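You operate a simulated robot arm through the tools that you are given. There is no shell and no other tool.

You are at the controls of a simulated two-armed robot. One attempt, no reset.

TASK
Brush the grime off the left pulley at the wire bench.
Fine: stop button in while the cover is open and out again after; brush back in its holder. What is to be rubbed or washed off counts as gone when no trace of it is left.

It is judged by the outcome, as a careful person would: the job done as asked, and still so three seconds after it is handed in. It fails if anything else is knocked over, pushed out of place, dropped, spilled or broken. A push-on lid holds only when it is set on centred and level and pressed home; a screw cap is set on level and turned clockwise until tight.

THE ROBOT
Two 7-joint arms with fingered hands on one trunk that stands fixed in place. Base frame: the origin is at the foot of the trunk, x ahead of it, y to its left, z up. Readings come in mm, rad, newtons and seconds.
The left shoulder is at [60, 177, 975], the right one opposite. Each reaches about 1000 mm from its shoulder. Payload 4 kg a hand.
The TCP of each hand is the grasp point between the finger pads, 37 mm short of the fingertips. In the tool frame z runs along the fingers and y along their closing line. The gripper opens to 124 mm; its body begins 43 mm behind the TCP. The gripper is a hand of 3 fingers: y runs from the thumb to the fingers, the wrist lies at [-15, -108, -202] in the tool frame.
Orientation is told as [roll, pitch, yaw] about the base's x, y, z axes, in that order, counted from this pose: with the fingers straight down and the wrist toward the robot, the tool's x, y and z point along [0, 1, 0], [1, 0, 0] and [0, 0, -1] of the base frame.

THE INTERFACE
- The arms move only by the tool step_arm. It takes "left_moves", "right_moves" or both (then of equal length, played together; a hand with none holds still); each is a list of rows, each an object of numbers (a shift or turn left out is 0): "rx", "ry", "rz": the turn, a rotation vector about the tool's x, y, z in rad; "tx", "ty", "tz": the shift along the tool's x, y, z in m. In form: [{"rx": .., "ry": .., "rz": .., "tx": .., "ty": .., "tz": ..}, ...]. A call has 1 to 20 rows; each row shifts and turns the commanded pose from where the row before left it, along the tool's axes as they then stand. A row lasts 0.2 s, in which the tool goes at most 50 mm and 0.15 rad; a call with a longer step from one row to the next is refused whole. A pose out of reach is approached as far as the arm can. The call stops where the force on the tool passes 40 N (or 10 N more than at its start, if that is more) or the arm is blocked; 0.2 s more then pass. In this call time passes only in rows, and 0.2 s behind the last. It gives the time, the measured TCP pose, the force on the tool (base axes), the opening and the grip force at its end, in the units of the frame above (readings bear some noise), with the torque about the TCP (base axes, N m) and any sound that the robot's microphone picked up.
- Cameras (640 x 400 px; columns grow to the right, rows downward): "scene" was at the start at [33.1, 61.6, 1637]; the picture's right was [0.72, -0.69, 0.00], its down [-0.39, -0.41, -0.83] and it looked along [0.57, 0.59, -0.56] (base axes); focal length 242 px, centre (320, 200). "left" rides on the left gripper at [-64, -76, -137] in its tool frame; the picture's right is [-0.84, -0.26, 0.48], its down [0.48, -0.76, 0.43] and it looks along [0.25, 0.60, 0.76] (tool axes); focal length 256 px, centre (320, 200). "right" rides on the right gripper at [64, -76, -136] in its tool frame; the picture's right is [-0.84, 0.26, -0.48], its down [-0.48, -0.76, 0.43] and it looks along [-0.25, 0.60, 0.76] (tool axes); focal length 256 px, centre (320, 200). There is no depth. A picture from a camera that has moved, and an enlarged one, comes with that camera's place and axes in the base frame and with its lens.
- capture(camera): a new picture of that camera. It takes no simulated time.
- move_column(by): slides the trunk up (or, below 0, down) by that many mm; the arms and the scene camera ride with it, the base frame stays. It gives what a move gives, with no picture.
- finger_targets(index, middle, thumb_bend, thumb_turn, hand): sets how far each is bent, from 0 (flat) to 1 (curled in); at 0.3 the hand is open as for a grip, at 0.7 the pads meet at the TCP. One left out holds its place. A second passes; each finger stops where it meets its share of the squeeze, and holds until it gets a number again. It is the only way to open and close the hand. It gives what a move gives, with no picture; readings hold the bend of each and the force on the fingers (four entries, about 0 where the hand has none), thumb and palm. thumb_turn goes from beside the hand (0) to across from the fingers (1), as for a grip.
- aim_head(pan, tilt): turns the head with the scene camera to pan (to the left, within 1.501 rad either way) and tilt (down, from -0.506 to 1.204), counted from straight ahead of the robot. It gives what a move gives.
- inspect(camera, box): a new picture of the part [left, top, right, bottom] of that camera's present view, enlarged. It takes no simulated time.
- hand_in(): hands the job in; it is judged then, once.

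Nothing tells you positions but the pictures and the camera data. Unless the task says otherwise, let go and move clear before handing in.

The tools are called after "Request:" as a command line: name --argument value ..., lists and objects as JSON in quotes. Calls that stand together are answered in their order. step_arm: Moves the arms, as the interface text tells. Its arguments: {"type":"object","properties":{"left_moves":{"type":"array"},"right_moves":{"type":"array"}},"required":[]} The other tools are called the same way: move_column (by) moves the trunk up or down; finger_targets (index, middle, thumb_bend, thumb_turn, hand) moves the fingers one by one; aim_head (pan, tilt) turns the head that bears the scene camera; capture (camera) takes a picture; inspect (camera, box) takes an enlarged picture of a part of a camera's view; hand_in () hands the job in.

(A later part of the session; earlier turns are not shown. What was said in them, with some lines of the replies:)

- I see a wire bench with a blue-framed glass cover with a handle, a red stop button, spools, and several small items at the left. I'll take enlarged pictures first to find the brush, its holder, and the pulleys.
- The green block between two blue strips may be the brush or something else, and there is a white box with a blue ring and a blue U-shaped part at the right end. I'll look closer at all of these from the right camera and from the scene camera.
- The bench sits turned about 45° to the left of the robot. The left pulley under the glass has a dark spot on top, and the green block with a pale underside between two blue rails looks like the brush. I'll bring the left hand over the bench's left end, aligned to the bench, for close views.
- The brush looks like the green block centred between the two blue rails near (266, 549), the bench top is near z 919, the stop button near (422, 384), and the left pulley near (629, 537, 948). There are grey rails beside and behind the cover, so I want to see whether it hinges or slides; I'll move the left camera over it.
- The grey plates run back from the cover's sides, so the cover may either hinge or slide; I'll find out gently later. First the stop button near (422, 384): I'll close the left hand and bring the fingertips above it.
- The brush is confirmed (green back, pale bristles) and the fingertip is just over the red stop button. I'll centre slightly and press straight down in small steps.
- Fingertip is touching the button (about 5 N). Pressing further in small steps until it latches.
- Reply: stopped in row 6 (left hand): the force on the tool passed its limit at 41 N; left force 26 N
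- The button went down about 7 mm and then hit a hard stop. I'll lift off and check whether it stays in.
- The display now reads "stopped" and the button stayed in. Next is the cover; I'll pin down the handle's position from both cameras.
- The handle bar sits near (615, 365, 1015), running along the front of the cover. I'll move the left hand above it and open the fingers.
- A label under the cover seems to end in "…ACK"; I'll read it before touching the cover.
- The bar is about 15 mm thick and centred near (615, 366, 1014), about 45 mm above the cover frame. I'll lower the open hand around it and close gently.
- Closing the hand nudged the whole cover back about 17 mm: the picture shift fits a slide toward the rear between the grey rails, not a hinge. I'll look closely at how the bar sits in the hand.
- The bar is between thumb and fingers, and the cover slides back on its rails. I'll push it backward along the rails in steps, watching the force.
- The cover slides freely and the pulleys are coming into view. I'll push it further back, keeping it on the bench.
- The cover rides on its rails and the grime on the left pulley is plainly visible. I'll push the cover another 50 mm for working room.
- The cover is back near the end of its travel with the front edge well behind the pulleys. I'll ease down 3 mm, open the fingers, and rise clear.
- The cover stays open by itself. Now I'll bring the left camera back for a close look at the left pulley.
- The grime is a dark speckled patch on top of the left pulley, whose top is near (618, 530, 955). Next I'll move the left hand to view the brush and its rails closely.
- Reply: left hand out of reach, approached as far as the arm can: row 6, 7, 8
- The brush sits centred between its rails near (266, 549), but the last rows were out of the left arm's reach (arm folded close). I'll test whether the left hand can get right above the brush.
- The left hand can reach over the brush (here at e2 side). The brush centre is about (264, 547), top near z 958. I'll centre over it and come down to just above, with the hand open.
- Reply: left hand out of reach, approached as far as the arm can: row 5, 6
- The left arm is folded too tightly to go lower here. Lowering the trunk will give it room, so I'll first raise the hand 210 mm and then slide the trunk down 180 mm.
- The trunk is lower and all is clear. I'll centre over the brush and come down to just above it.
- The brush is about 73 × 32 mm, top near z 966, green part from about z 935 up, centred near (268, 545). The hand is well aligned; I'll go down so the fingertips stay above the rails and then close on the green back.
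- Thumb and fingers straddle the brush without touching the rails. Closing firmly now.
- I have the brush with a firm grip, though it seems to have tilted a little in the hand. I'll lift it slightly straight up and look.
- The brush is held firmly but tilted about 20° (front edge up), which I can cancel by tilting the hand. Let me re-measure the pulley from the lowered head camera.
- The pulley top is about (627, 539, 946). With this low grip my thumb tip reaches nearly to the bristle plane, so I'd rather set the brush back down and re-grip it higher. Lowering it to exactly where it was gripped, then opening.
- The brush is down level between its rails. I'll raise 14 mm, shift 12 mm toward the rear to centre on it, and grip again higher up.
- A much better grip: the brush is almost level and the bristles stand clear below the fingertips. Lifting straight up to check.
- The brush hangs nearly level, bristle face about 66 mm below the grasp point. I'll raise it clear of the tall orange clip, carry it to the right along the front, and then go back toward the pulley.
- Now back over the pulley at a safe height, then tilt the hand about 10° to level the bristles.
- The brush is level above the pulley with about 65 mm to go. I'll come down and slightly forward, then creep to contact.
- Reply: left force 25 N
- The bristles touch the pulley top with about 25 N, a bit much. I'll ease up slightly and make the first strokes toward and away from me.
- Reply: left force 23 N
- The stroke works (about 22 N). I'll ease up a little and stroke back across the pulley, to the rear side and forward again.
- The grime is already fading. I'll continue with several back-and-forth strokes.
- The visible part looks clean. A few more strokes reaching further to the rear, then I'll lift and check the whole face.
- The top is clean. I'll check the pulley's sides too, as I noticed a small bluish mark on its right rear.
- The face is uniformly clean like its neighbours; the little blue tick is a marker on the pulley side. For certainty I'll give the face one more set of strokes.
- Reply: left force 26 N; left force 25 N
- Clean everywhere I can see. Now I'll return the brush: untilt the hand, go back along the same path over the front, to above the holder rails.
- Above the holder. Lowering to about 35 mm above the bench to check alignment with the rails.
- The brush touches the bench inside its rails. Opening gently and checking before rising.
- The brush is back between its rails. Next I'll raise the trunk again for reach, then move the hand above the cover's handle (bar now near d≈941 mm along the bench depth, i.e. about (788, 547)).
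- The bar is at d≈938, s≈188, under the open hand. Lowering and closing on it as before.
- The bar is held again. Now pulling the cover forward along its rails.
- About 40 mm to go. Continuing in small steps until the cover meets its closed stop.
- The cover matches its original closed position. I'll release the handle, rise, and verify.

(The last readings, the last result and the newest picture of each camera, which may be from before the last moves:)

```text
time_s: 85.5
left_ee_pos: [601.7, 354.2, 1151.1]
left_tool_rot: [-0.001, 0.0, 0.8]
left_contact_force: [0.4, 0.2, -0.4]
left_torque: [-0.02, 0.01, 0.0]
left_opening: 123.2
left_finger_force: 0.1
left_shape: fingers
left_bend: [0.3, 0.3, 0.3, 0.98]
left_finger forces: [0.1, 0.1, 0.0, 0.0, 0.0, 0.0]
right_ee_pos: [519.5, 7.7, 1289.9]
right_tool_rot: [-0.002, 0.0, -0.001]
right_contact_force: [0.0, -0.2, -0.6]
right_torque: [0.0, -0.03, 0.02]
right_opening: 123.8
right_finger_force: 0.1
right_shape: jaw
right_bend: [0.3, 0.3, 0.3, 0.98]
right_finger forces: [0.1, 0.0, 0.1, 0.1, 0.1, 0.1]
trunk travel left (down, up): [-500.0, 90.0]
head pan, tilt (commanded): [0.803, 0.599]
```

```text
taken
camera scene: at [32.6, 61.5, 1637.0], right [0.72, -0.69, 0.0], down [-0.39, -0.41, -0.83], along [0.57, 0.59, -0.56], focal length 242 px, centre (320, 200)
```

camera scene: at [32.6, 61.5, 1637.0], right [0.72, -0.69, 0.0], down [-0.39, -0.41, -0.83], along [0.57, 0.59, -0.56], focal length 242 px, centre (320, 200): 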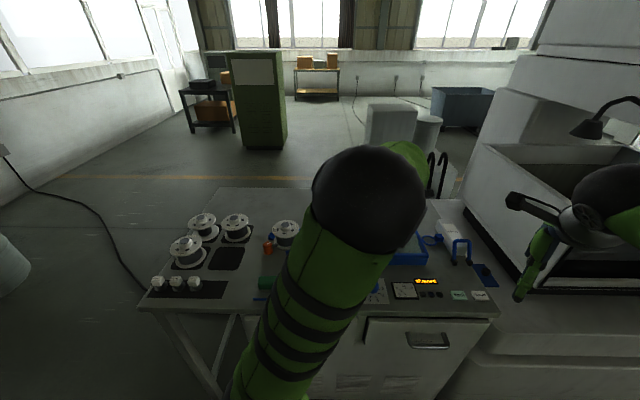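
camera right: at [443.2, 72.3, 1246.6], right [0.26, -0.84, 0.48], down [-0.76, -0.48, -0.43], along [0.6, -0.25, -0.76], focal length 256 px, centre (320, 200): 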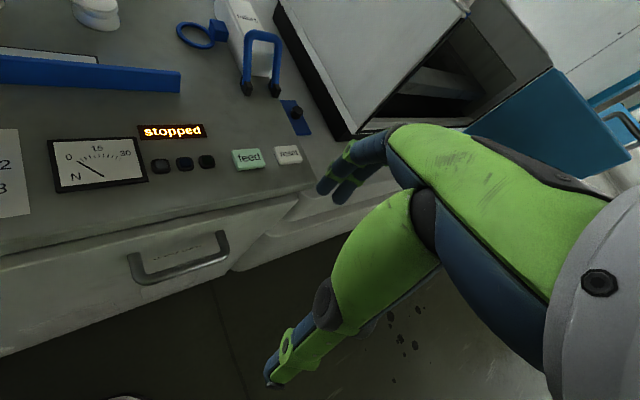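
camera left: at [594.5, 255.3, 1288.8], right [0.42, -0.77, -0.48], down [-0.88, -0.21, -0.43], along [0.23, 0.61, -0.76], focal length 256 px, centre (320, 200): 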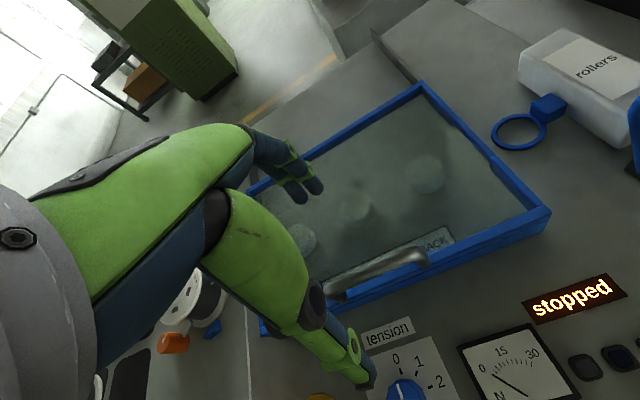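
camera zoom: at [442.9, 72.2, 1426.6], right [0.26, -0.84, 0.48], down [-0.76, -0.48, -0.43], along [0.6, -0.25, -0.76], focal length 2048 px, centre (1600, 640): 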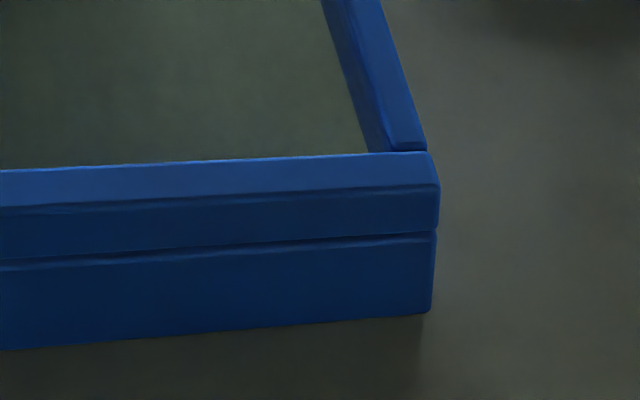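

The cover is closed and unmoved. Now the stop button must come out: I'll move over it and look.

Request:
step_arm --left_moves '[{"tx": 0.0374, "ty": -0.0245}, {"tx": 0.0374, "ty": -0.0245}, {"tx": 0.0374, "ty": -0.0245}, {"tx": 0.0374, "ty": -0.0245}, {"tz": 0.03}, {"tz": 0.03}]'

Request:
capture --camera "scene"

Request:
inspect --camera "left" --box '[260, 200, 460, 360]'

Request:
inspect --camera "scene" --box '[300, 240, 380, 310]'

```text
time_s: 86.9
left_ee_pos: [425.5, 387.4, 1091.5]
left_tool_rot: [-0.003, 0.001, 0.802]
left_contact_force: [-0.8, -0.2, -0.4]
left_torque: [-0.02, 0.02, 0.0]
left_opening: 123.4
left_finger_force: 0.1
left_shape: fingers
left_bend: [0.3, 0.3, 0.3, 0.98]
left_finger forces: [0.0, 0.1, 0.1, 0.0, 0.0, 0.1]
right_ee_pos: [519.4, 7.3, 1288.8]
right_tool_rot: [-0.002, -0.001, 0.003]
right_contact_force: [0.7, -1.0, -0.1]
right_torque: [0.0, 0.01, 0.0]
right_opening: 123.5
right_finger_force: 0.0
right_shape: jaw
right_bend: [0.3, 0.3, 0.3, 0.98]
right_finger forces: [0.0, 0.0, 0.0, 0.0, 0.0, 0.1]
trunk travel left (down, up): [-500.0, 90.0]
head pan, tilt (commanded): [0.803, 0.599]
```

```text
taken
camera scene: at [33.2, 61.7, 1637.1], right [0.72, -0.69, 0.0], down [-0.39, -0.41, -0.83], along [0.57, 0.59, -0.56], focal length 242 px, centre (320, 200)
```

scene: 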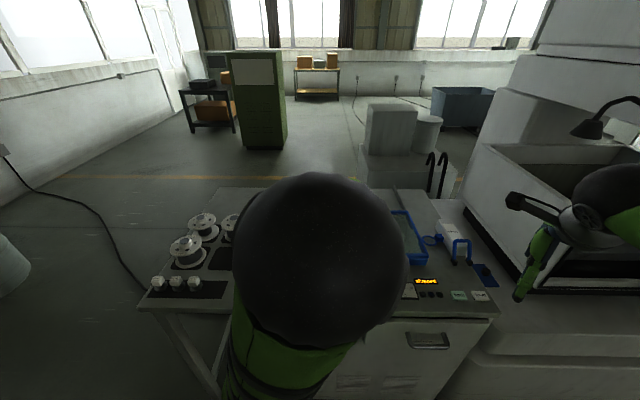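

```text
2.50 times, centred on (360, 280) of left
camera zoom: at [419.3, 289.8, 1228.6], right [0.42, -0.77, -0.48], down [-0.88, -0.21, -0.44], along [0.23, 0.61, -0.76], focal length 640 px, centre (220, 0)
```

zoom: 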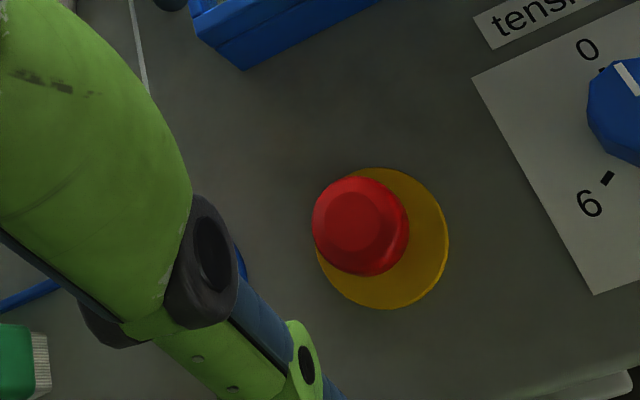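

```text
5.71 times, centred on (340, 275) of scene
camera zoom: at [33.2, 61.7, 1637.1], right [0.72, -0.69, 0.0], down [-0.39, -0.41, -0.83], along [0.57, 0.59, -0.56], focal length 1381 px, centre (206, -229)
```

zoom: 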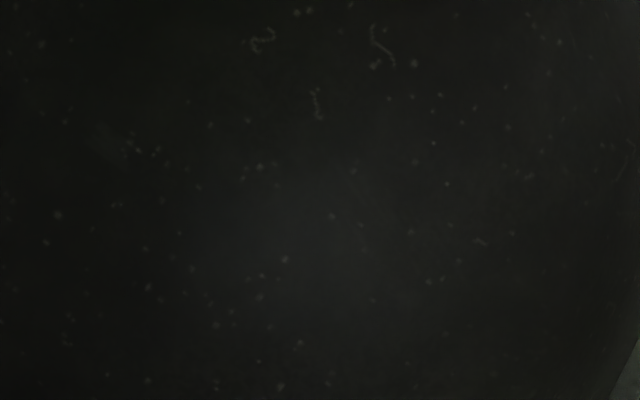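

My elbow has swung in front of the head camera. I'll shift the hand left past the clip (tips well above it) to bring the elbow back out to the side.

Request:
step_arm --left_moves '[{"tx": 0.03, "tz": -0.01}, {"tx": 0.03, "tz": -0.01}, {"tx": 0.03, "tz": -0.01}, {"tx": 0.03}, {"tx": 0.03}]'

Request:
capture --camera "scene"

```text
time_s: 88.1
left_ee_pos: [318.9, 491.5, 1121.6]
left_tool_rot: [-0.001, 0.003, 0.804]
left_contact_force: [-0.7, 0.2, 0.8]
left_torque: [0.01, -0.02, 0.02]
left_opening: 123.2
left_finger_force: 0.2
left_shape: fingers
left_bend: [0.3, 0.3, 0.3, 0.98]
left_finger forces: [0.1, 0.0, 0.1, 0.0, 0.0, 0.0]
right_ee_pos: [520.8, 6.4, 1290.0]
right_tool_rot: [-0.002, 0.0, 0.001]
right_contact_force: [-0.2, -0.6, -0.7]
right_torque: [0.02, 0.03, 0.03]
right_opening: 123.4
right_finger_force: 0.0
right_shape: jaw
right_bend: [0.3, 0.3, 0.3, 0.98]
right_finger forces: [0.1, 0.1, 0.0, 0.0, 0.1, 0.0]
trunk travel left (down, up): [-500.0, 90.0]
head pan, tilt (commanded): [0.803, 0.599]
```

```text
taken
camera scene: at [34.1, 60.8, 1637.0], right [0.72, -0.69, 0.0], down [-0.39, -0.4, -0.83], along [0.57, 0.59, -0.56], focal length 242 px, centre (320, 200)
```

scene: 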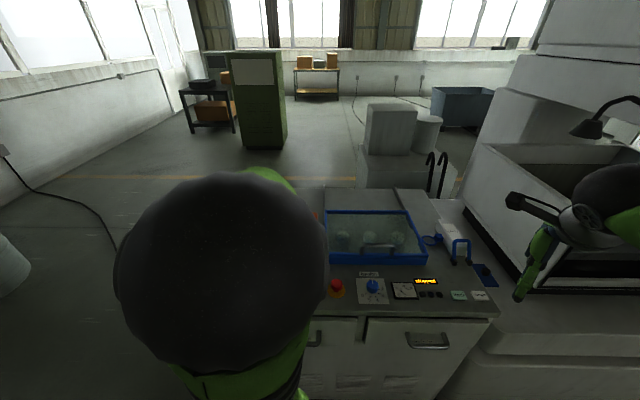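

Request:
step_arm --left_moves '[{"tx": 0.025, "ty": 0.01, "tz": -0.01}, {"tx": 0.025, "ty": 0.01, "tz": -0.01}, {"tx": 0.02, "ty": 0.01, "tz": -0.01}]'

Request:
capture --camera "scene"

```text
time_s: 88.9
left_ee_pos: [287.0, 561.5, 1152.3]
left_tool_rot: [-0.002, -0.001, 0.803]
left_contact_force: [-0.2, -0.7, 0.6]
left_torque: [-0.02, 0.0, -0.01]
left_opening: 123.4
left_finger_force: 0.0
left_shape: fingers
left_bend: [0.3, 0.3, 0.3, 0.98]
left_finger forces: [0.1, 0.0, 0.0, 0.1, 0.0, 0.1]
right_ee_pos: [519.3, 6.3, 1289.3]
right_tool_rot: [0.0, 0.001, -0.001]
right_contact_force: [0.7, 0.0, -0.4]
right_torque: [0.02, 0.03, 0.0]
right_opening: 123.3
right_finger_force: 0.0
right_shape: jaw
right_bend: [0.3, 0.3, 0.3, 0.98]
right_finger forces: [0.0, 0.0, 0.0, 0.0, 0.1, 0.0]
trunk travel left (down, up): [-500.0, 90.0]
head pan, tilt (commanded): [0.803, 0.599]
```

```text
taken
camera scene: at [33.3, 61.9, 1637.0], right [0.72, -0.69, 0.0], down [-0.39, -0.41, -0.83], along [0.57, 0.59, -0.56], focal length 242 px, centre (320, 200)
```

scene: 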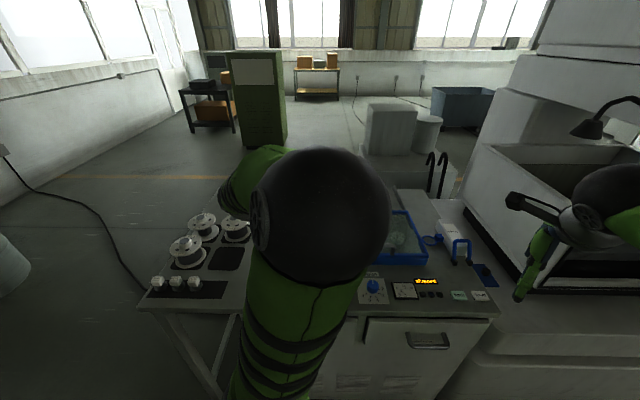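

The elbow just swings in front of the head; it does no harm but I want room. I'll go back over the button at a higher hand position, and then lower the trunk so that the arm keeps an open, known-safe posture.

Request:
step_arm --left_moves '[{"tz": -0.035}, {"tz": -0.035}, {"tx": -0.0368, "ty": -0.0047}, {"tx": -0.0368, "ty": -0.0047}, {"tx": -0.0368, "ty": -0.0047}, {"tx": -0.0368, "ty": -0.0047}, {"tx": -0.0368, "ty": -0.0047}, {"tx": -0.0368, "ty": -0.0047}]'

Request:
capture --camera "scene"

Request:
capture --camera "left"

```text
time_s: 90.7
left_ee_pos: [428.2, 386.7, 1220.7]
left_tool_rot: [-0.001, 0.0, 0.802]
left_contact_force: [0.0, 0.3, -0.1]
left_torque: [0.03, -0.02, 0.01]
left_opening: 123.0
left_finger_force: 0.1
left_shape: fingers
left_bend: [0.3, 0.3, 0.3, 0.98]
left_finger forces: [0.0, 0.1, 0.0, 0.0, 0.0, 0.0]
right_ee_pos: [519.8, 5.3, 1289.8]
right_tool_rot: [-0.001, 0.0, 0.0]
right_contact_force: [0.4, -0.1, -0.1]
right_torque: [-0.01, -0.01, -0.04]
right_opening: 123.3
right_finger_force: 0.0
right_shape: jaw
right_bend: [0.3, 0.3, 0.3, 0.98]
right_finger forces: [0.1, 0.0, 0.0, 0.0, 0.1, 0.1]
trunk travel left (down, up): [-500.0, 90.0]
head pan, tilt (commanded): [0.803, 0.599]
```

```text
taken
camera scene: at [33.2, 61.0, 1637.1], right [0.72, -0.69, 0.0], down [-0.39, -0.41, -0.83], along [0.57, 0.59, -0.56], focal length 242 px, centre (320, 200)
```

scene: 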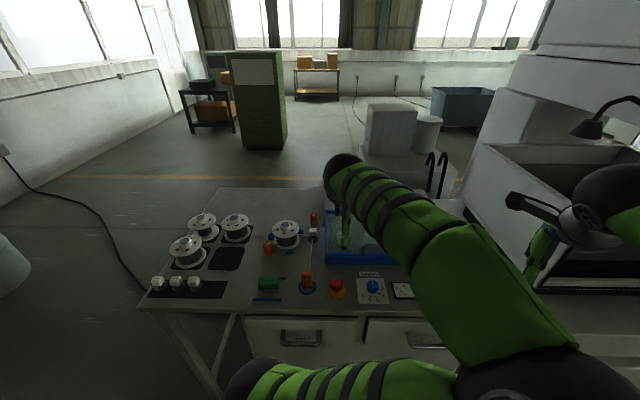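

```text
taken
camera left: at [421.2, 288.7, 1358.3], right [0.42, -0.77, -0.48], down [-0.88, -0.21, -0.43], along [0.23, 0.61, -0.76], focal length 256 px, centre (320, 200)
```

left: 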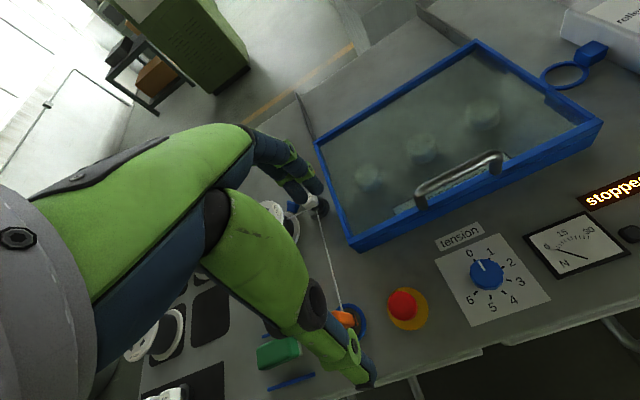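

The elbow has swung down to the right and the view is clear. I'll move the idle right arm 160 mm further right for clearance, then lower the trunk 130 mm.

Request:
step_arm --right_moves '[{"tx": -0.04}, {"tx": -0.04}, {"tx": -0.04}, {"tx": -0.04}]'

Request:
capture --camera "scene"

```text
time_s: 91.7
left_ee_pos: [427.3, 387.3, 1222.0]
left_tool_rot: [0.0, -0.001, 0.803]
left_contact_force: [-0.3, -0.3, -0.2]
left_torque: [0.0, -0.03, -0.01]
left_opening: 123.2
left_finger_force: 0.0
left_shape: fingers
left_bend: [0.3, 0.3, 0.3, 0.98]
left_finger forces: [0.0, 0.0, 0.1, 0.0, 0.0, 0.0]
right_ee_pos: [518.7, -154.7, 1290.7]
right_tool_rot: [-0.001, 0.0, 0.001]
right_contact_force: [-0.1, -0.1, -0.5]
right_torque: [0.01, 0.02, -0.03]
right_opening: 123.8
right_finger_force: 0.0
right_shape: jaw
right_bend: [0.3, 0.3, 0.3, 0.98]
right_finger forces: [0.0, 0.1, 0.0, 0.0, 0.0, 0.1]
trunk travel left (down, up): [-500.0, 90.0]
head pan, tilt (commanded): [0.803, 0.599]
```

```text
taken
camera scene: at [32.7, 60.9, 1637.1], right [0.72, -0.69, 0.0], down [-0.39, -0.41, -0.83], along [0.57, 0.59, -0.56], focal length 242 px, centre (320, 200)
```

scene: 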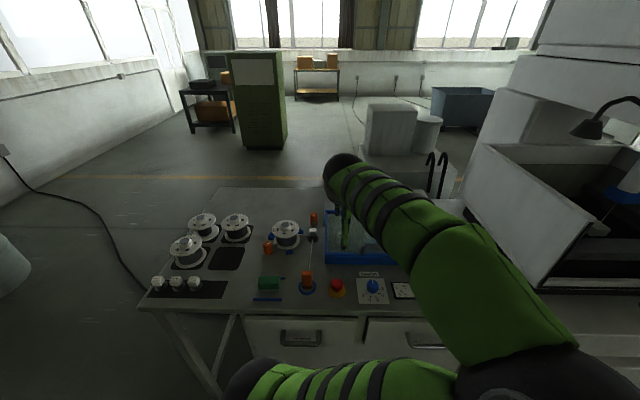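

Request:
move_column --by -130

Request:
inspect --camera "left" --box '[280, 200, 480, 360]'

Request:
inspect --camera "scene" --box '[300, 210, 380, 280]'

```text
time_s: 93.3
left_ee_pos: [428.4, 387.8, 1092.0]
left_tool_rot: [-0.002, 0.0, 0.803]
left_contact_force: [-0.6, 0.2, 0.8]
left_torque: [-0.02, -0.01, -0.01]
left_opening: 123.4
left_finger_force: 0.0
left_shape: fingers
left_bend: [0.3, 0.3, 0.3, 0.98]
left_finger forces: [0.1, 0.0, 0.0, 0.0, 0.0, 0.0]
right_ee_pos: [519.7, -153.9, 1161.6]
right_tool_rot: [0.001, 0.0, 0.001]
right_contact_force: [0.7, 0.5, -0.4]
right_torque: [0.0, 0.0, -0.03]
right_opening: 123.4
right_finger_force: 0.1
right_shape: jaw
right_bend: [0.3, 0.3, 0.3, 0.98]
right_finger forces: [0.0, 0.1, 0.1, 0.0, 0.1, 0.1]
trunk travel left (down, up): [-370.0, 220.0]
head pan, tilt (commanded): [0.803, 0.599]
```

```text
2.50 times, centred on (380, 280) of left
camera zoom: at [420.8, 289.5, 1228.3], right [0.42, -0.77, -0.48], down [-0.88, -0.21, -0.43], along [0.23, 0.61, -0.76], focal length 640 px, centre (170, 0)
```

zoom: 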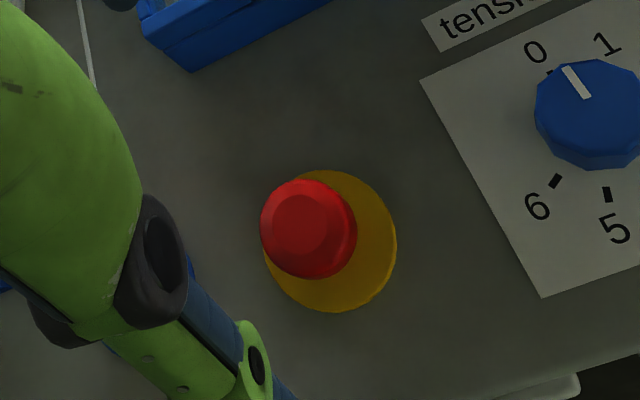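

```text
5.71 times, centred on (340, 245) of scene
camera zoom: at [32.9, 61.5, 1507.1], right [0.72, -0.69, 0.0], down [-0.39, -0.41, -0.83], along [0.57, 0.59, -0.56], focal length 1381 px, centre (206, -57)
```

zoom: 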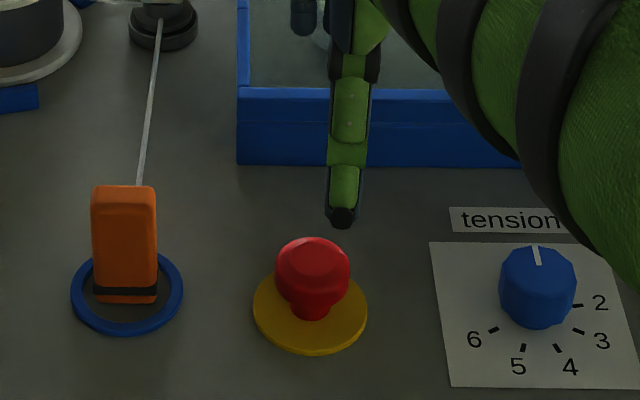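

The button head is about 40 mm wide, z≈945–962, centred at about (425, 387). I'll lower the open hand around it so the fingertips reach just below the head.

Request:
step_arm --left_moves '[{"tx": 0.002, "ty": -0.0025, "tz": 0.03}, {"tz": 0.03}, {"tz": 0.03}, {"tz": 0.02}, {"tz": 0.012}]'

Request:
inspect --camera "left" --box '[240, 160, 460, 340]'

Request:
capture --camera "scene"

```text
time_s: 94.5
left_ee_pos: [426.0, 386.7, 969.4]
left_tool_rot: [-0.001, 0.0, 0.804]
left_contact_force: [0.2, 1.0, -0.5]
left_torque: [-0.04, 0.0, 0.01]
left_opening: 123.1
left_finger_force: 0.1
left_shape: fingers
left_bend: [0.3, 0.3, 0.3, 0.98]
left_finger forces: [0.0, 0.0, 0.0, 0.0, 0.1, 0.1]
right_ee_pos: [520.3, -153.8, 1159.9]
right_tool_rot: [0.001, 0.002, 0.0]
right_contact_force: [0.0, 0.0, 0.5]
right_torque: [0.0, 0.01, 0.02]
right_opening: 123.8
right_finger_force: 0.0
right_shape: jaw
right_bend: [0.3, 0.3, 0.3, 0.98]
right_finger forces: [0.0, 0.0, 0.0, 0.0, 0.1, 0.0]
trunk travel left (down, up): [-370.0, 220.0]
head pan, tilt (commanded): [0.803, 0.599]
```

```text
2.22 times, centred on (350, 250) of left
camera zoom: at [418.2, 288.7, 1105.8], right [0.42, -0.77, -0.48], down [-0.88, -0.21, -0.44], along [0.23, 0.61, -0.76], focal length 569 px, centre (253, 89)
```

zoom: 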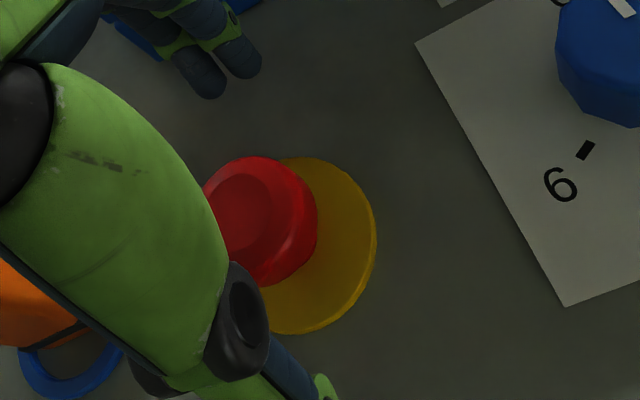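

```text
taken
camera scene: at [33.1, 61.6, 1507.0], right [0.72, -0.69, 0.0], down [-0.39, -0.41, -0.83], along [0.57, 0.59, -0.56], focal length 242 px, centre (320, 200)
```

scene: 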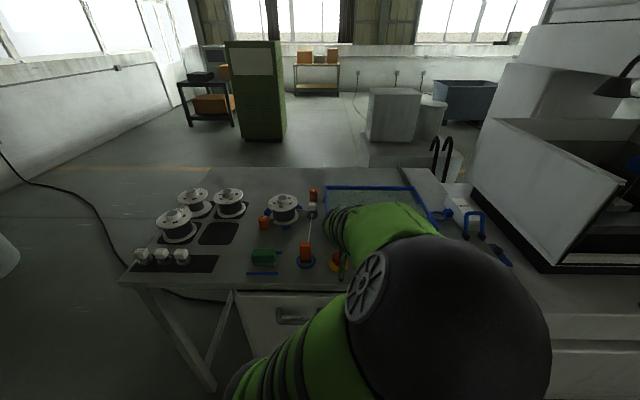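

Hand is around the button. Closing gently on the head.

Request:
finger_targets --hand "left" --index 0.68 --middle 0.68 --thumb_bend 0.68 --thumb_turn 1.0

Request:
inspect --camera "left" --box '[240, 160, 460, 340]'

Request:
inspect --camera "scene" --box '[300, 220, 380, 290]'

```text
time_s: 95.5
left_ee_pos: [424.4, 385.8, 968.5]
left_tool_rot: [-0.002, 0.003, 0.803]
left_contact_force: [-10.3, -12.0, 0.1]
left_torque: [-0.17, 0.16, -0.03]
left_opening: 36.9
left_finger_force: 18.2
left_shape: fingers
left_bend: [0.64, 0.64, 0.59, 1.0]
left_finger forces: [6.2, 5.7, 0.0, 0.0, 24.1, 0.0]
right_ee_pos: [518.8, -154.7, 1160.4]
right_tool_rot: [0.002, 0.0, 0.001]
right_contact_force: [-0.5, 0.2, -0.6]
right_torque: [-0.02, 0.0, -0.02]
right_opening: 123.5
right_finger_force: 0.2
right_shape: jaw
right_bend: [0.3, 0.3, 0.3, 0.98]
right_finger forces: [0.0, 0.1, 0.0, 0.0, 0.0, 0.0]
trunk travel left (down, up): [-370.0, 220.0]
head pan, tilt (commanded): [0.803, 0.599]
```

```text
2.22 times, centred on (350, 250) of left
camera zoom: at [417.1, 287.4, 1106.2], right [0.42, -0.77, -0.48], down [-0.88, -0.21, -0.43], along [0.23, 0.61, -0.76], focal length 569 px, centre (253, 89)
```

zoom: 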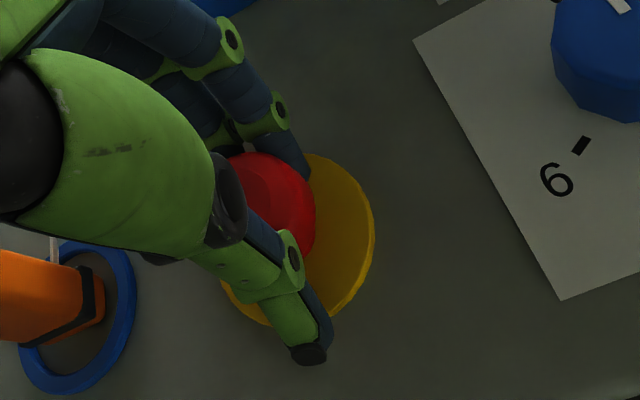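

```text
5.71 times, centred on (340, 255) of scene
camera zoom: at [32.0, 60.2, 1507.1], right [0.72, -0.69, 0.0], down [-0.39, -0.4, -0.83], along [0.57, 0.59, -0.56], focal length 1381 px, centre (206, -114)
```

zoom: 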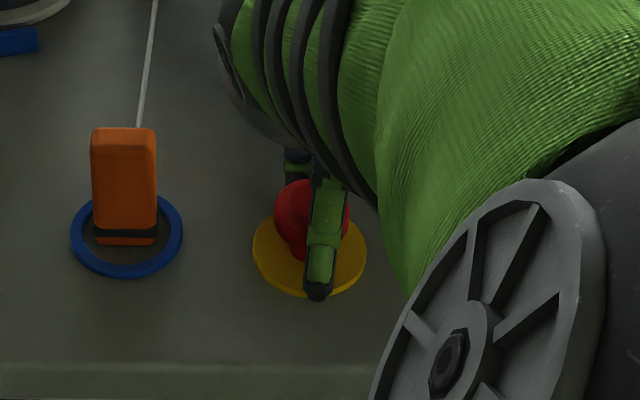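

The grip is slightly off-centre (thumb carries more), so I'll shift 4 mm toward the robot and then try pulling up gently.

Request:
step_arm --left_moves '[{"ty": -0.002}, {"ty": -0.002}, {"tz": -0.002}, {"tz": -0.002}]'

Request:
inspect --camera "scene" --box '[380, 220, 500, 290]'

```text
time_s: 96.5
left_ee_pos: [422.3, 384.1, 973.9]
left_tool_rot: [-0.003, -0.001, 0.803]
left_contact_force: [-1.7, -4.4, -0.7]
left_torque: [-0.03, 0.08, 0.01]
left_opening: 36.1
left_finger_force: 17.1
left_shape: fingers
left_bend: [0.63, 0.64, 0.6, 1.0]
left_finger forces: [8.2, 7.4, 0.0, 0.1, 18.0, 0.0]
right_ee_pos: [519.0, -154.6, 1161.4]
right_tool_rot: [-0.001, -0.002, 0.0]
right_contact_force: [-0.3, 0.1, 0.1]
right_torque: [0.0, -0.04, 0.0]
right_opening: 123.9
right_finger_force: 0.2
right_shape: jaw
right_bend: [0.3, 0.3, 0.3, 0.98]
right_finger forces: [0.0, 0.0, 0.0, 0.0, 0.0, 0.0]
trunk travel left (down, up): [-370.0, 220.0]
head pan, tilt (commanded): [0.803, 0.599]
```

```text
5.33 times, centred on (440, 255) of scene
camera zoom: at [33.0, 61.1, 1507.2], right [0.72, -0.69, 0.0], down [-0.39, -0.41, -0.83], along [0.57, 0.59, -0.56], focal length 1289 px, centre (-320, -93)
```

zoom: 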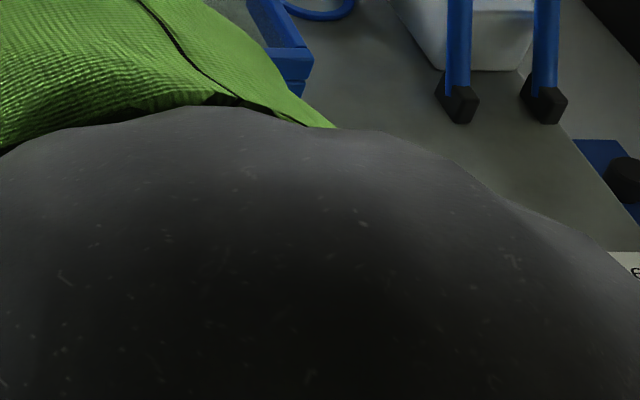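

The hand rose about 5 mm without resistance. I'll check the status display with the right camera.

Request:
capture --camera "right"

Request:
inspect --camera "left" --box '[240, 160, 460, 340]'

Request:
inspect --camera "scene" --box '[300, 220, 380, 290]'

```text
taken
camera right: at [443.0, -88.7, 1297.0], right [0.26, -0.84, 0.48], down [-0.76, -0.48, -0.43], along [0.6, -0.25, -0.76], focal length 256 px, centre (320, 200)
```

right: 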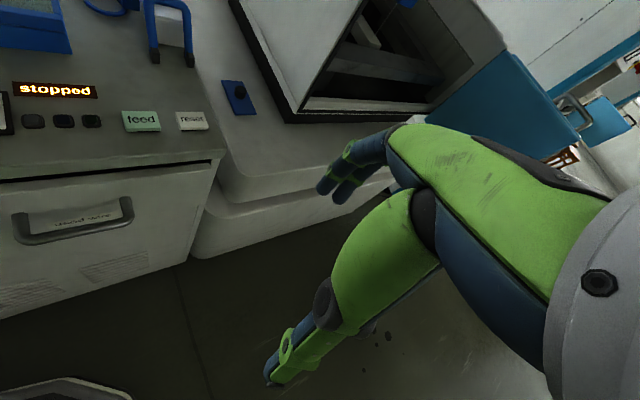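

```text
2.22 times, centred on (350, 250) of left
camera zoom: at [415.4, 286.1, 1110.6], right [0.42, -0.77, -0.48], down [-0.87, -0.21, -0.44], along [0.23, 0.61, -0.76], focal length 569 px, centre (253, 89)
```

zoom: 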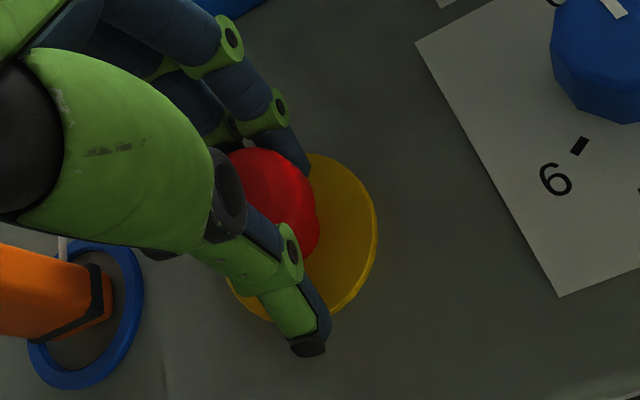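

```text
5.71 times, centred on (340, 255) of scene
camera zoom: at [33.0, 61.1, 1507.2], right [0.72, -0.69, 0.0], down [-0.39, -0.41, -0.83], along [0.57, 0.59, -0.56], focal length 1381 px, centre (206, -114)
```

zoom: 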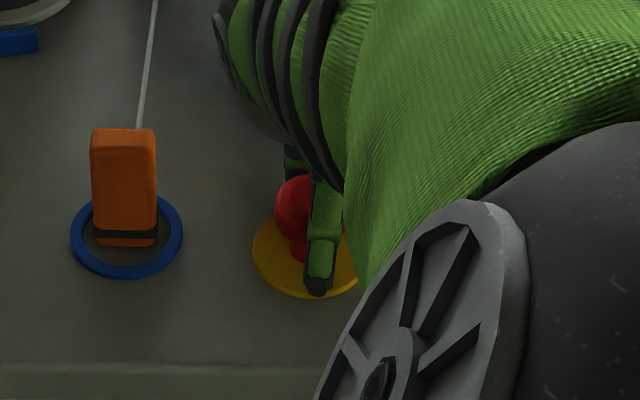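

The display still reads "stopped", but the head seems to be coming up with my fingers. I'll keep pulling gently and watch the force.

Request:
step_arm --left_moves '[{"tz": -0.002}, {"tz": -0.002}, {"tz": -0.002}]'

Request:
inspect --camera "right" --box '[0, 60, 120, 140]'

Request:
inspect --camera "left" --box '[240, 160, 460, 340]'

Request:
inspect --camera "scene" --box '[300, 220, 380, 290]'

```text
time_s: 97.3
left_ee_pos: [422.2, 383.6, 978.2]
left_tool_rot: [0.0, 0.001, 0.801]
left_contact_force: [1.0, -4.0, -6.9]
left_torque: [-0.09, 0.03, -0.03]
left_opening: 35.6
left_finger_force: 16.8
left_shape: fingers
left_bend: [0.63, 0.63, 0.6, 1.0]
left_finger forces: [9.9, 8.9, 0.0, 0.0, 13.8, 0.1]
right_ee_pos: [519.9, -154.4, 1159.9]
right_tool_rot: [0.0, 0.0, -0.001]
right_contact_force: [0.0, -0.2, -0.3]
right_torque: [-0.02, 0.01, 0.01]
right_opening: 123.7
right_finger_force: 0.0
right_shape: jaw
right_bend: [0.3, 0.3, 0.3, 0.98]
right_finger forces: [0.0, 0.0, 0.0, 0.1, 0.1, 0.0]
trunk travel left (down, up): [-370.0, 220.0]
head pan, tilt (commanded): [0.803, 0.599]
```

```text
5.00 times, centred on (60, 100) of right
camera zoom: at [443.4, -88.5, 1296.5], right [0.26, -0.84, 0.48], down [-0.76, -0.48, -0.43], along [0.6, -0.25, -0.76], focal length 1280 px, centre (1620, 700)
```

zoom: 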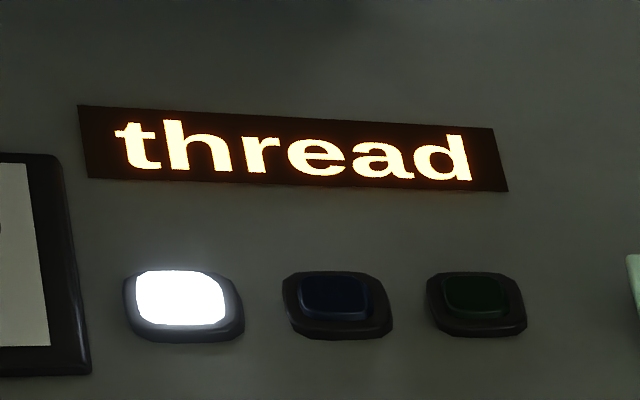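

```text
2.22 times, centred on (350, 250) of left
camera zoom: at [415.2, 286.0, 1115.6], right [0.42, -0.77, -0.48], down [-0.88, -0.21, -0.43], along [0.23, 0.61, -0.76], focal length 569 px, centre (253, 89)
```

zoom: 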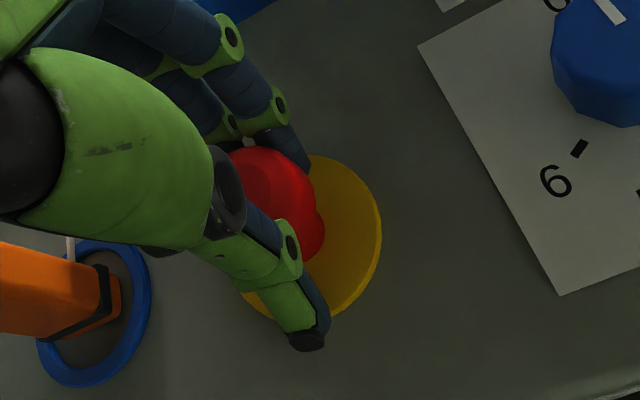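

```text
5.71 times, centred on (340, 255) of scene
camera zoom: at [33.5, 61.4, 1506.8], right [0.72, -0.69, 0.0], down [-0.39, -0.41, -0.83], along [0.57, 0.59, -0.56], focal length 1381 px, centre (206, -114)
```

zoom: 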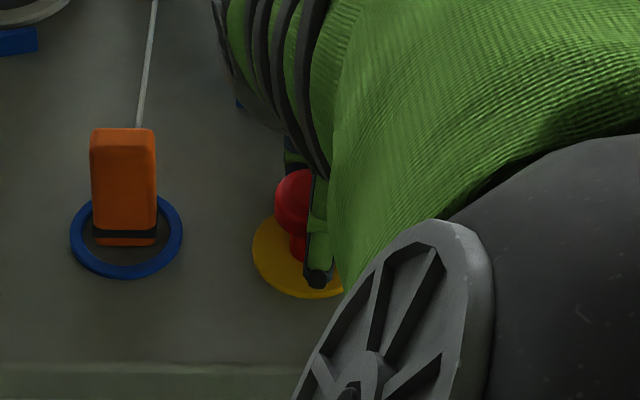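

The display is back to "thread" with its lamp lit: the stop button is out. I'll open the fingers and rise straight up, then verify.

Request:
finger_targets --hand "left" --index 0.3 --middle 0.3 --thumb_bend 0.3 --thumb_turn 1.0

Request:
step_arm --left_moves '[{"tz": -0.02}, {"tz": -0.03}, {"tz": -0.04}, {"tz": -0.04}, {"tz": -0.04}, {"tz": -0.04}]'

Request:
inspect --camera "right" --box '[0, 60, 120, 140]'

Request:
capture --camera "scene"

Request:
capture --camera "left"

```text
time_s: 98.3
left_ee_pos: [423.1, 383.7, 980.2]
left_tool_rot: [-0.002, 0.001, 0.804]
left_contact_force: [0.2, 0.3, 0.1]
left_torque: [-0.01, -0.01, -0.01]
left_opening: 123.0
left_finger_force: 0.1
left_shape: fingers
left_bend: [0.3, 0.3, 0.3, 0.98]
left_finger forces: [0.0, 0.1, 0.0, 0.0, 0.0, 0.1]
right_ee_pos: [518.3, -153.6, 1160.0]
right_tool_rot: [0.001, 0.0, -0.001]
right_contact_force: [0.8, -1.1, -0.3]
right_torque: [0.01, 0.02, -0.01]
right_opening: 123.9
right_finger_force: 0.1
right_shape: jaw
right_bend: [0.3, 0.3, 0.3, 0.98]
right_finger forces: [0.0, 0.1, 0.0, 0.0, 0.0, 0.0]
trunk travel left (down, up): [-370.0, 220.0]
head pan, tilt (commanded): [0.803, 0.599]
```

```text
time_s: 99.7
left_ee_pos: [423.0, 384.9, 1189.9]
left_tool_rot: [0.001, 0.003, 0.803]
left_contact_force: [0.3, 0.6, 0.6]
left_torque: [0.03, -0.02, 0.03]
left_opening: 123.1
left_finger_force: 0.2
left_shape: fingers
left_bend: [0.3, 0.3, 0.3, 0.98]
left_finger forces: [0.0, 0.0, 0.1, 0.0, 0.1, 0.0]
right_ee_pos: [520.9, -154.2, 1161.3]
right_tool_rot: [0.0, 0.001, 0.001]
right_contact_force: [-0.3, -1.1, 0.2]
right_torque: [0.0, 0.03, -0.03]
right_opening: 123.7
right_finger_force: 0.0
right_shape: jaw
right_bend: [0.3, 0.3, 0.3, 0.98]
right_finger forces: [0.0, 0.0, 0.0, 0.1, 0.1, 0.1]
trunk travel left (down, up): [-370.0, 220.0]
head pan, tilt (commanded): [0.803, 0.599]
```

```text
5.00 times, centred on (60, 100) of right
camera zoom: at [442.9, -88.5, 1296.8], right [0.26, -0.84, 0.48], down [-0.76, -0.48, -0.43], along [0.6, -0.25, -0.76], focal length 1280 px, centre (1620, 700)
```

zoom: 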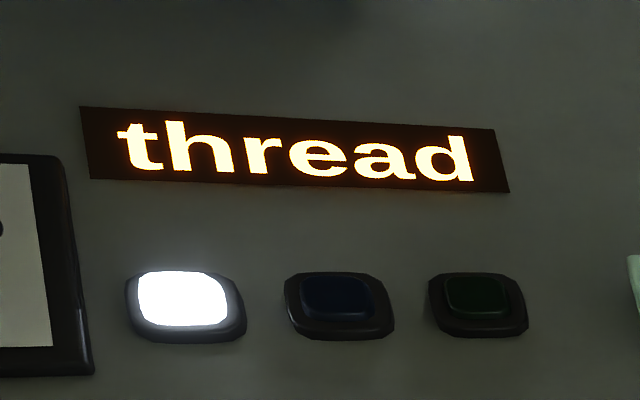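

```text
taken
camera scene: at [33.0, 61.5, 1507.0], right [0.72, -0.69, 0.0], down [-0.39, -0.41, -0.83], along [0.57, 0.59, -0.56], focal length 242 px, centre (320, 200)
```

scene: 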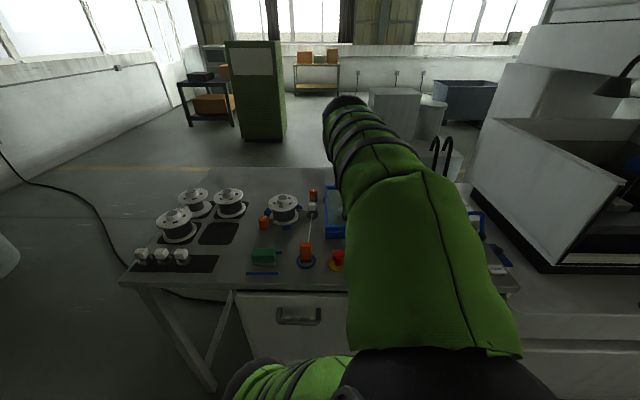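

```text
taken
camera left: at [415.3, 286.7, 1327.7], right [0.42, -0.77, -0.48], down [-0.88, -0.21, -0.43], along [0.23, 0.61, -0.76], focal length 256 px, centre (320, 200)
```

left: 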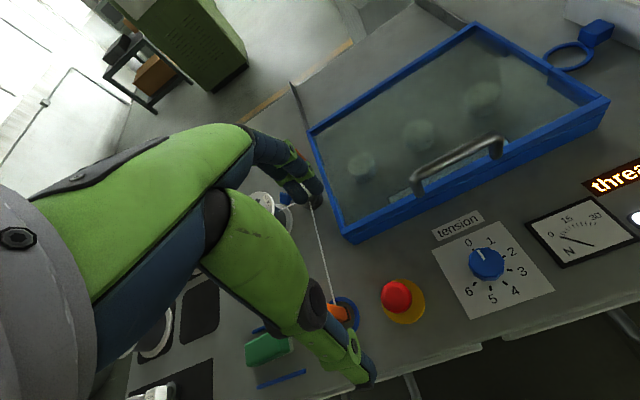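

Request:
inspect --camera "scene" --box '[235, 230, 305, 285]'

Request:
inspect --camera "left" --box '[300, 20, 620, 250]'

Request:
inspect --camera "left" --box '[330, 140, 400, 200]'

Request:
inspect --camera "left" --box '[370, 240, 560, 340]'

```text
7.27 times, centred on (270, 258) of scene
camera zoom: at [33.0, 61.5, 1507.0], right [0.72, -0.69, 0.0], down [-0.39, -0.41, -0.83], along [0.57, 0.59, -0.56], focal length 1758 px, centre (684, -218)
```

zoom: 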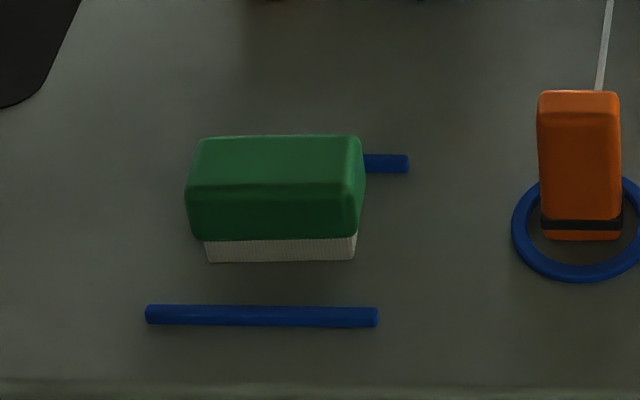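

```text
1.74 times, centred on (460, 135) of left
camera zoom: at [415.3, 286.7, 1327.7], right [0.42, -0.77, -0.48], down [-0.88, -0.21, -0.43], along [0.23, 0.61, -0.76], focal length 445 px, centre (76, 313)
```

zoom: 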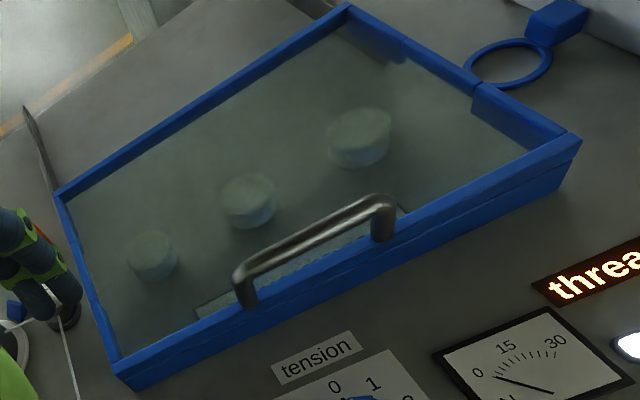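

```text
6.67 times, centred on (365, 170) of left
camera zoom: at [415.3, 286.7, 1327.7], right [0.42, -0.77, -0.48], down [-0.88, -0.21, -0.43], along [0.23, 0.61, -0.76], focal length 1707 px, centre (20, 400)
```

zoom: 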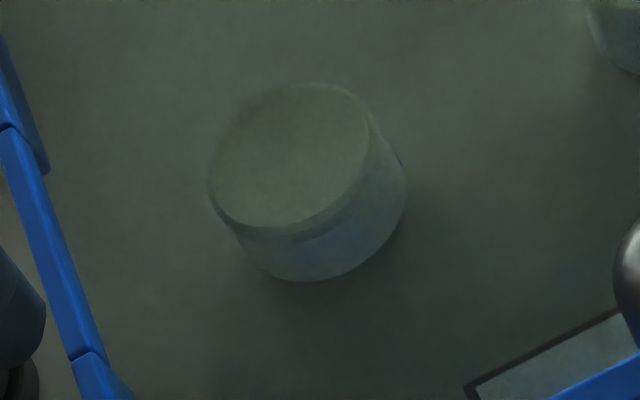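

```text
3.37 times, centred on (465, 290) of left
camera zoom: at [415.3, 286.7, 1327.7], right [0.42, -0.77, -0.48], down [-0.88, -0.21, -0.43], along [0.23, 0.61, -0.76], focal length 862 px, centre (-168, -103)
```

zoom: 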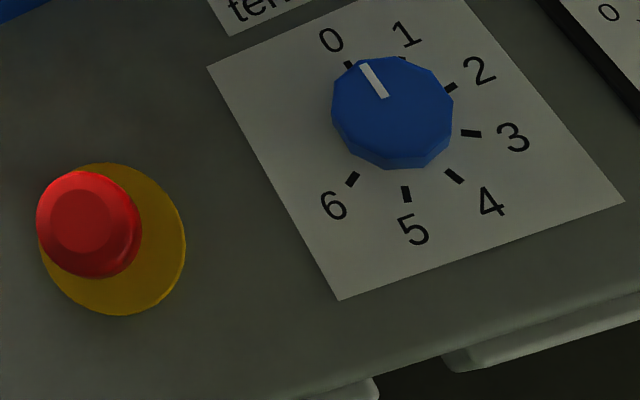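

Everything checks out: the pulley face is clean, the cover is shut flush, the display reads "thread" with the stop button out, and the brush sits between its rails. Both hands are empty and clear, so I'm handing the job in.

Request:
hand_in

```text
The job is handed in.
```

I brushed the grime off the left pulley, and in the last close-up, through the shut cover, its face showed no trace of it. I handed the job in; no verdict on it has come back.

- **Stop button:** I pressed it in before opening the cover, and the display read "stopped". I pulled it back out after the cover was shut, and the display went back to "thread", as it was at the start.
- **Cover:** It slides back on rails rather than lifting. I pushed it back for the brushing and pulled it shut again. It sits flush with the front, matching the first pictures.
- **Brush:** It is back between its two blue rails, within about 3 mm of where it started and turned by about 2°. On the first grip it tilted in my hand, so I set it down between the rails and picked it up again before brushing.

I saw nothing else on the bench moved. Both hands are empty and clear of it.
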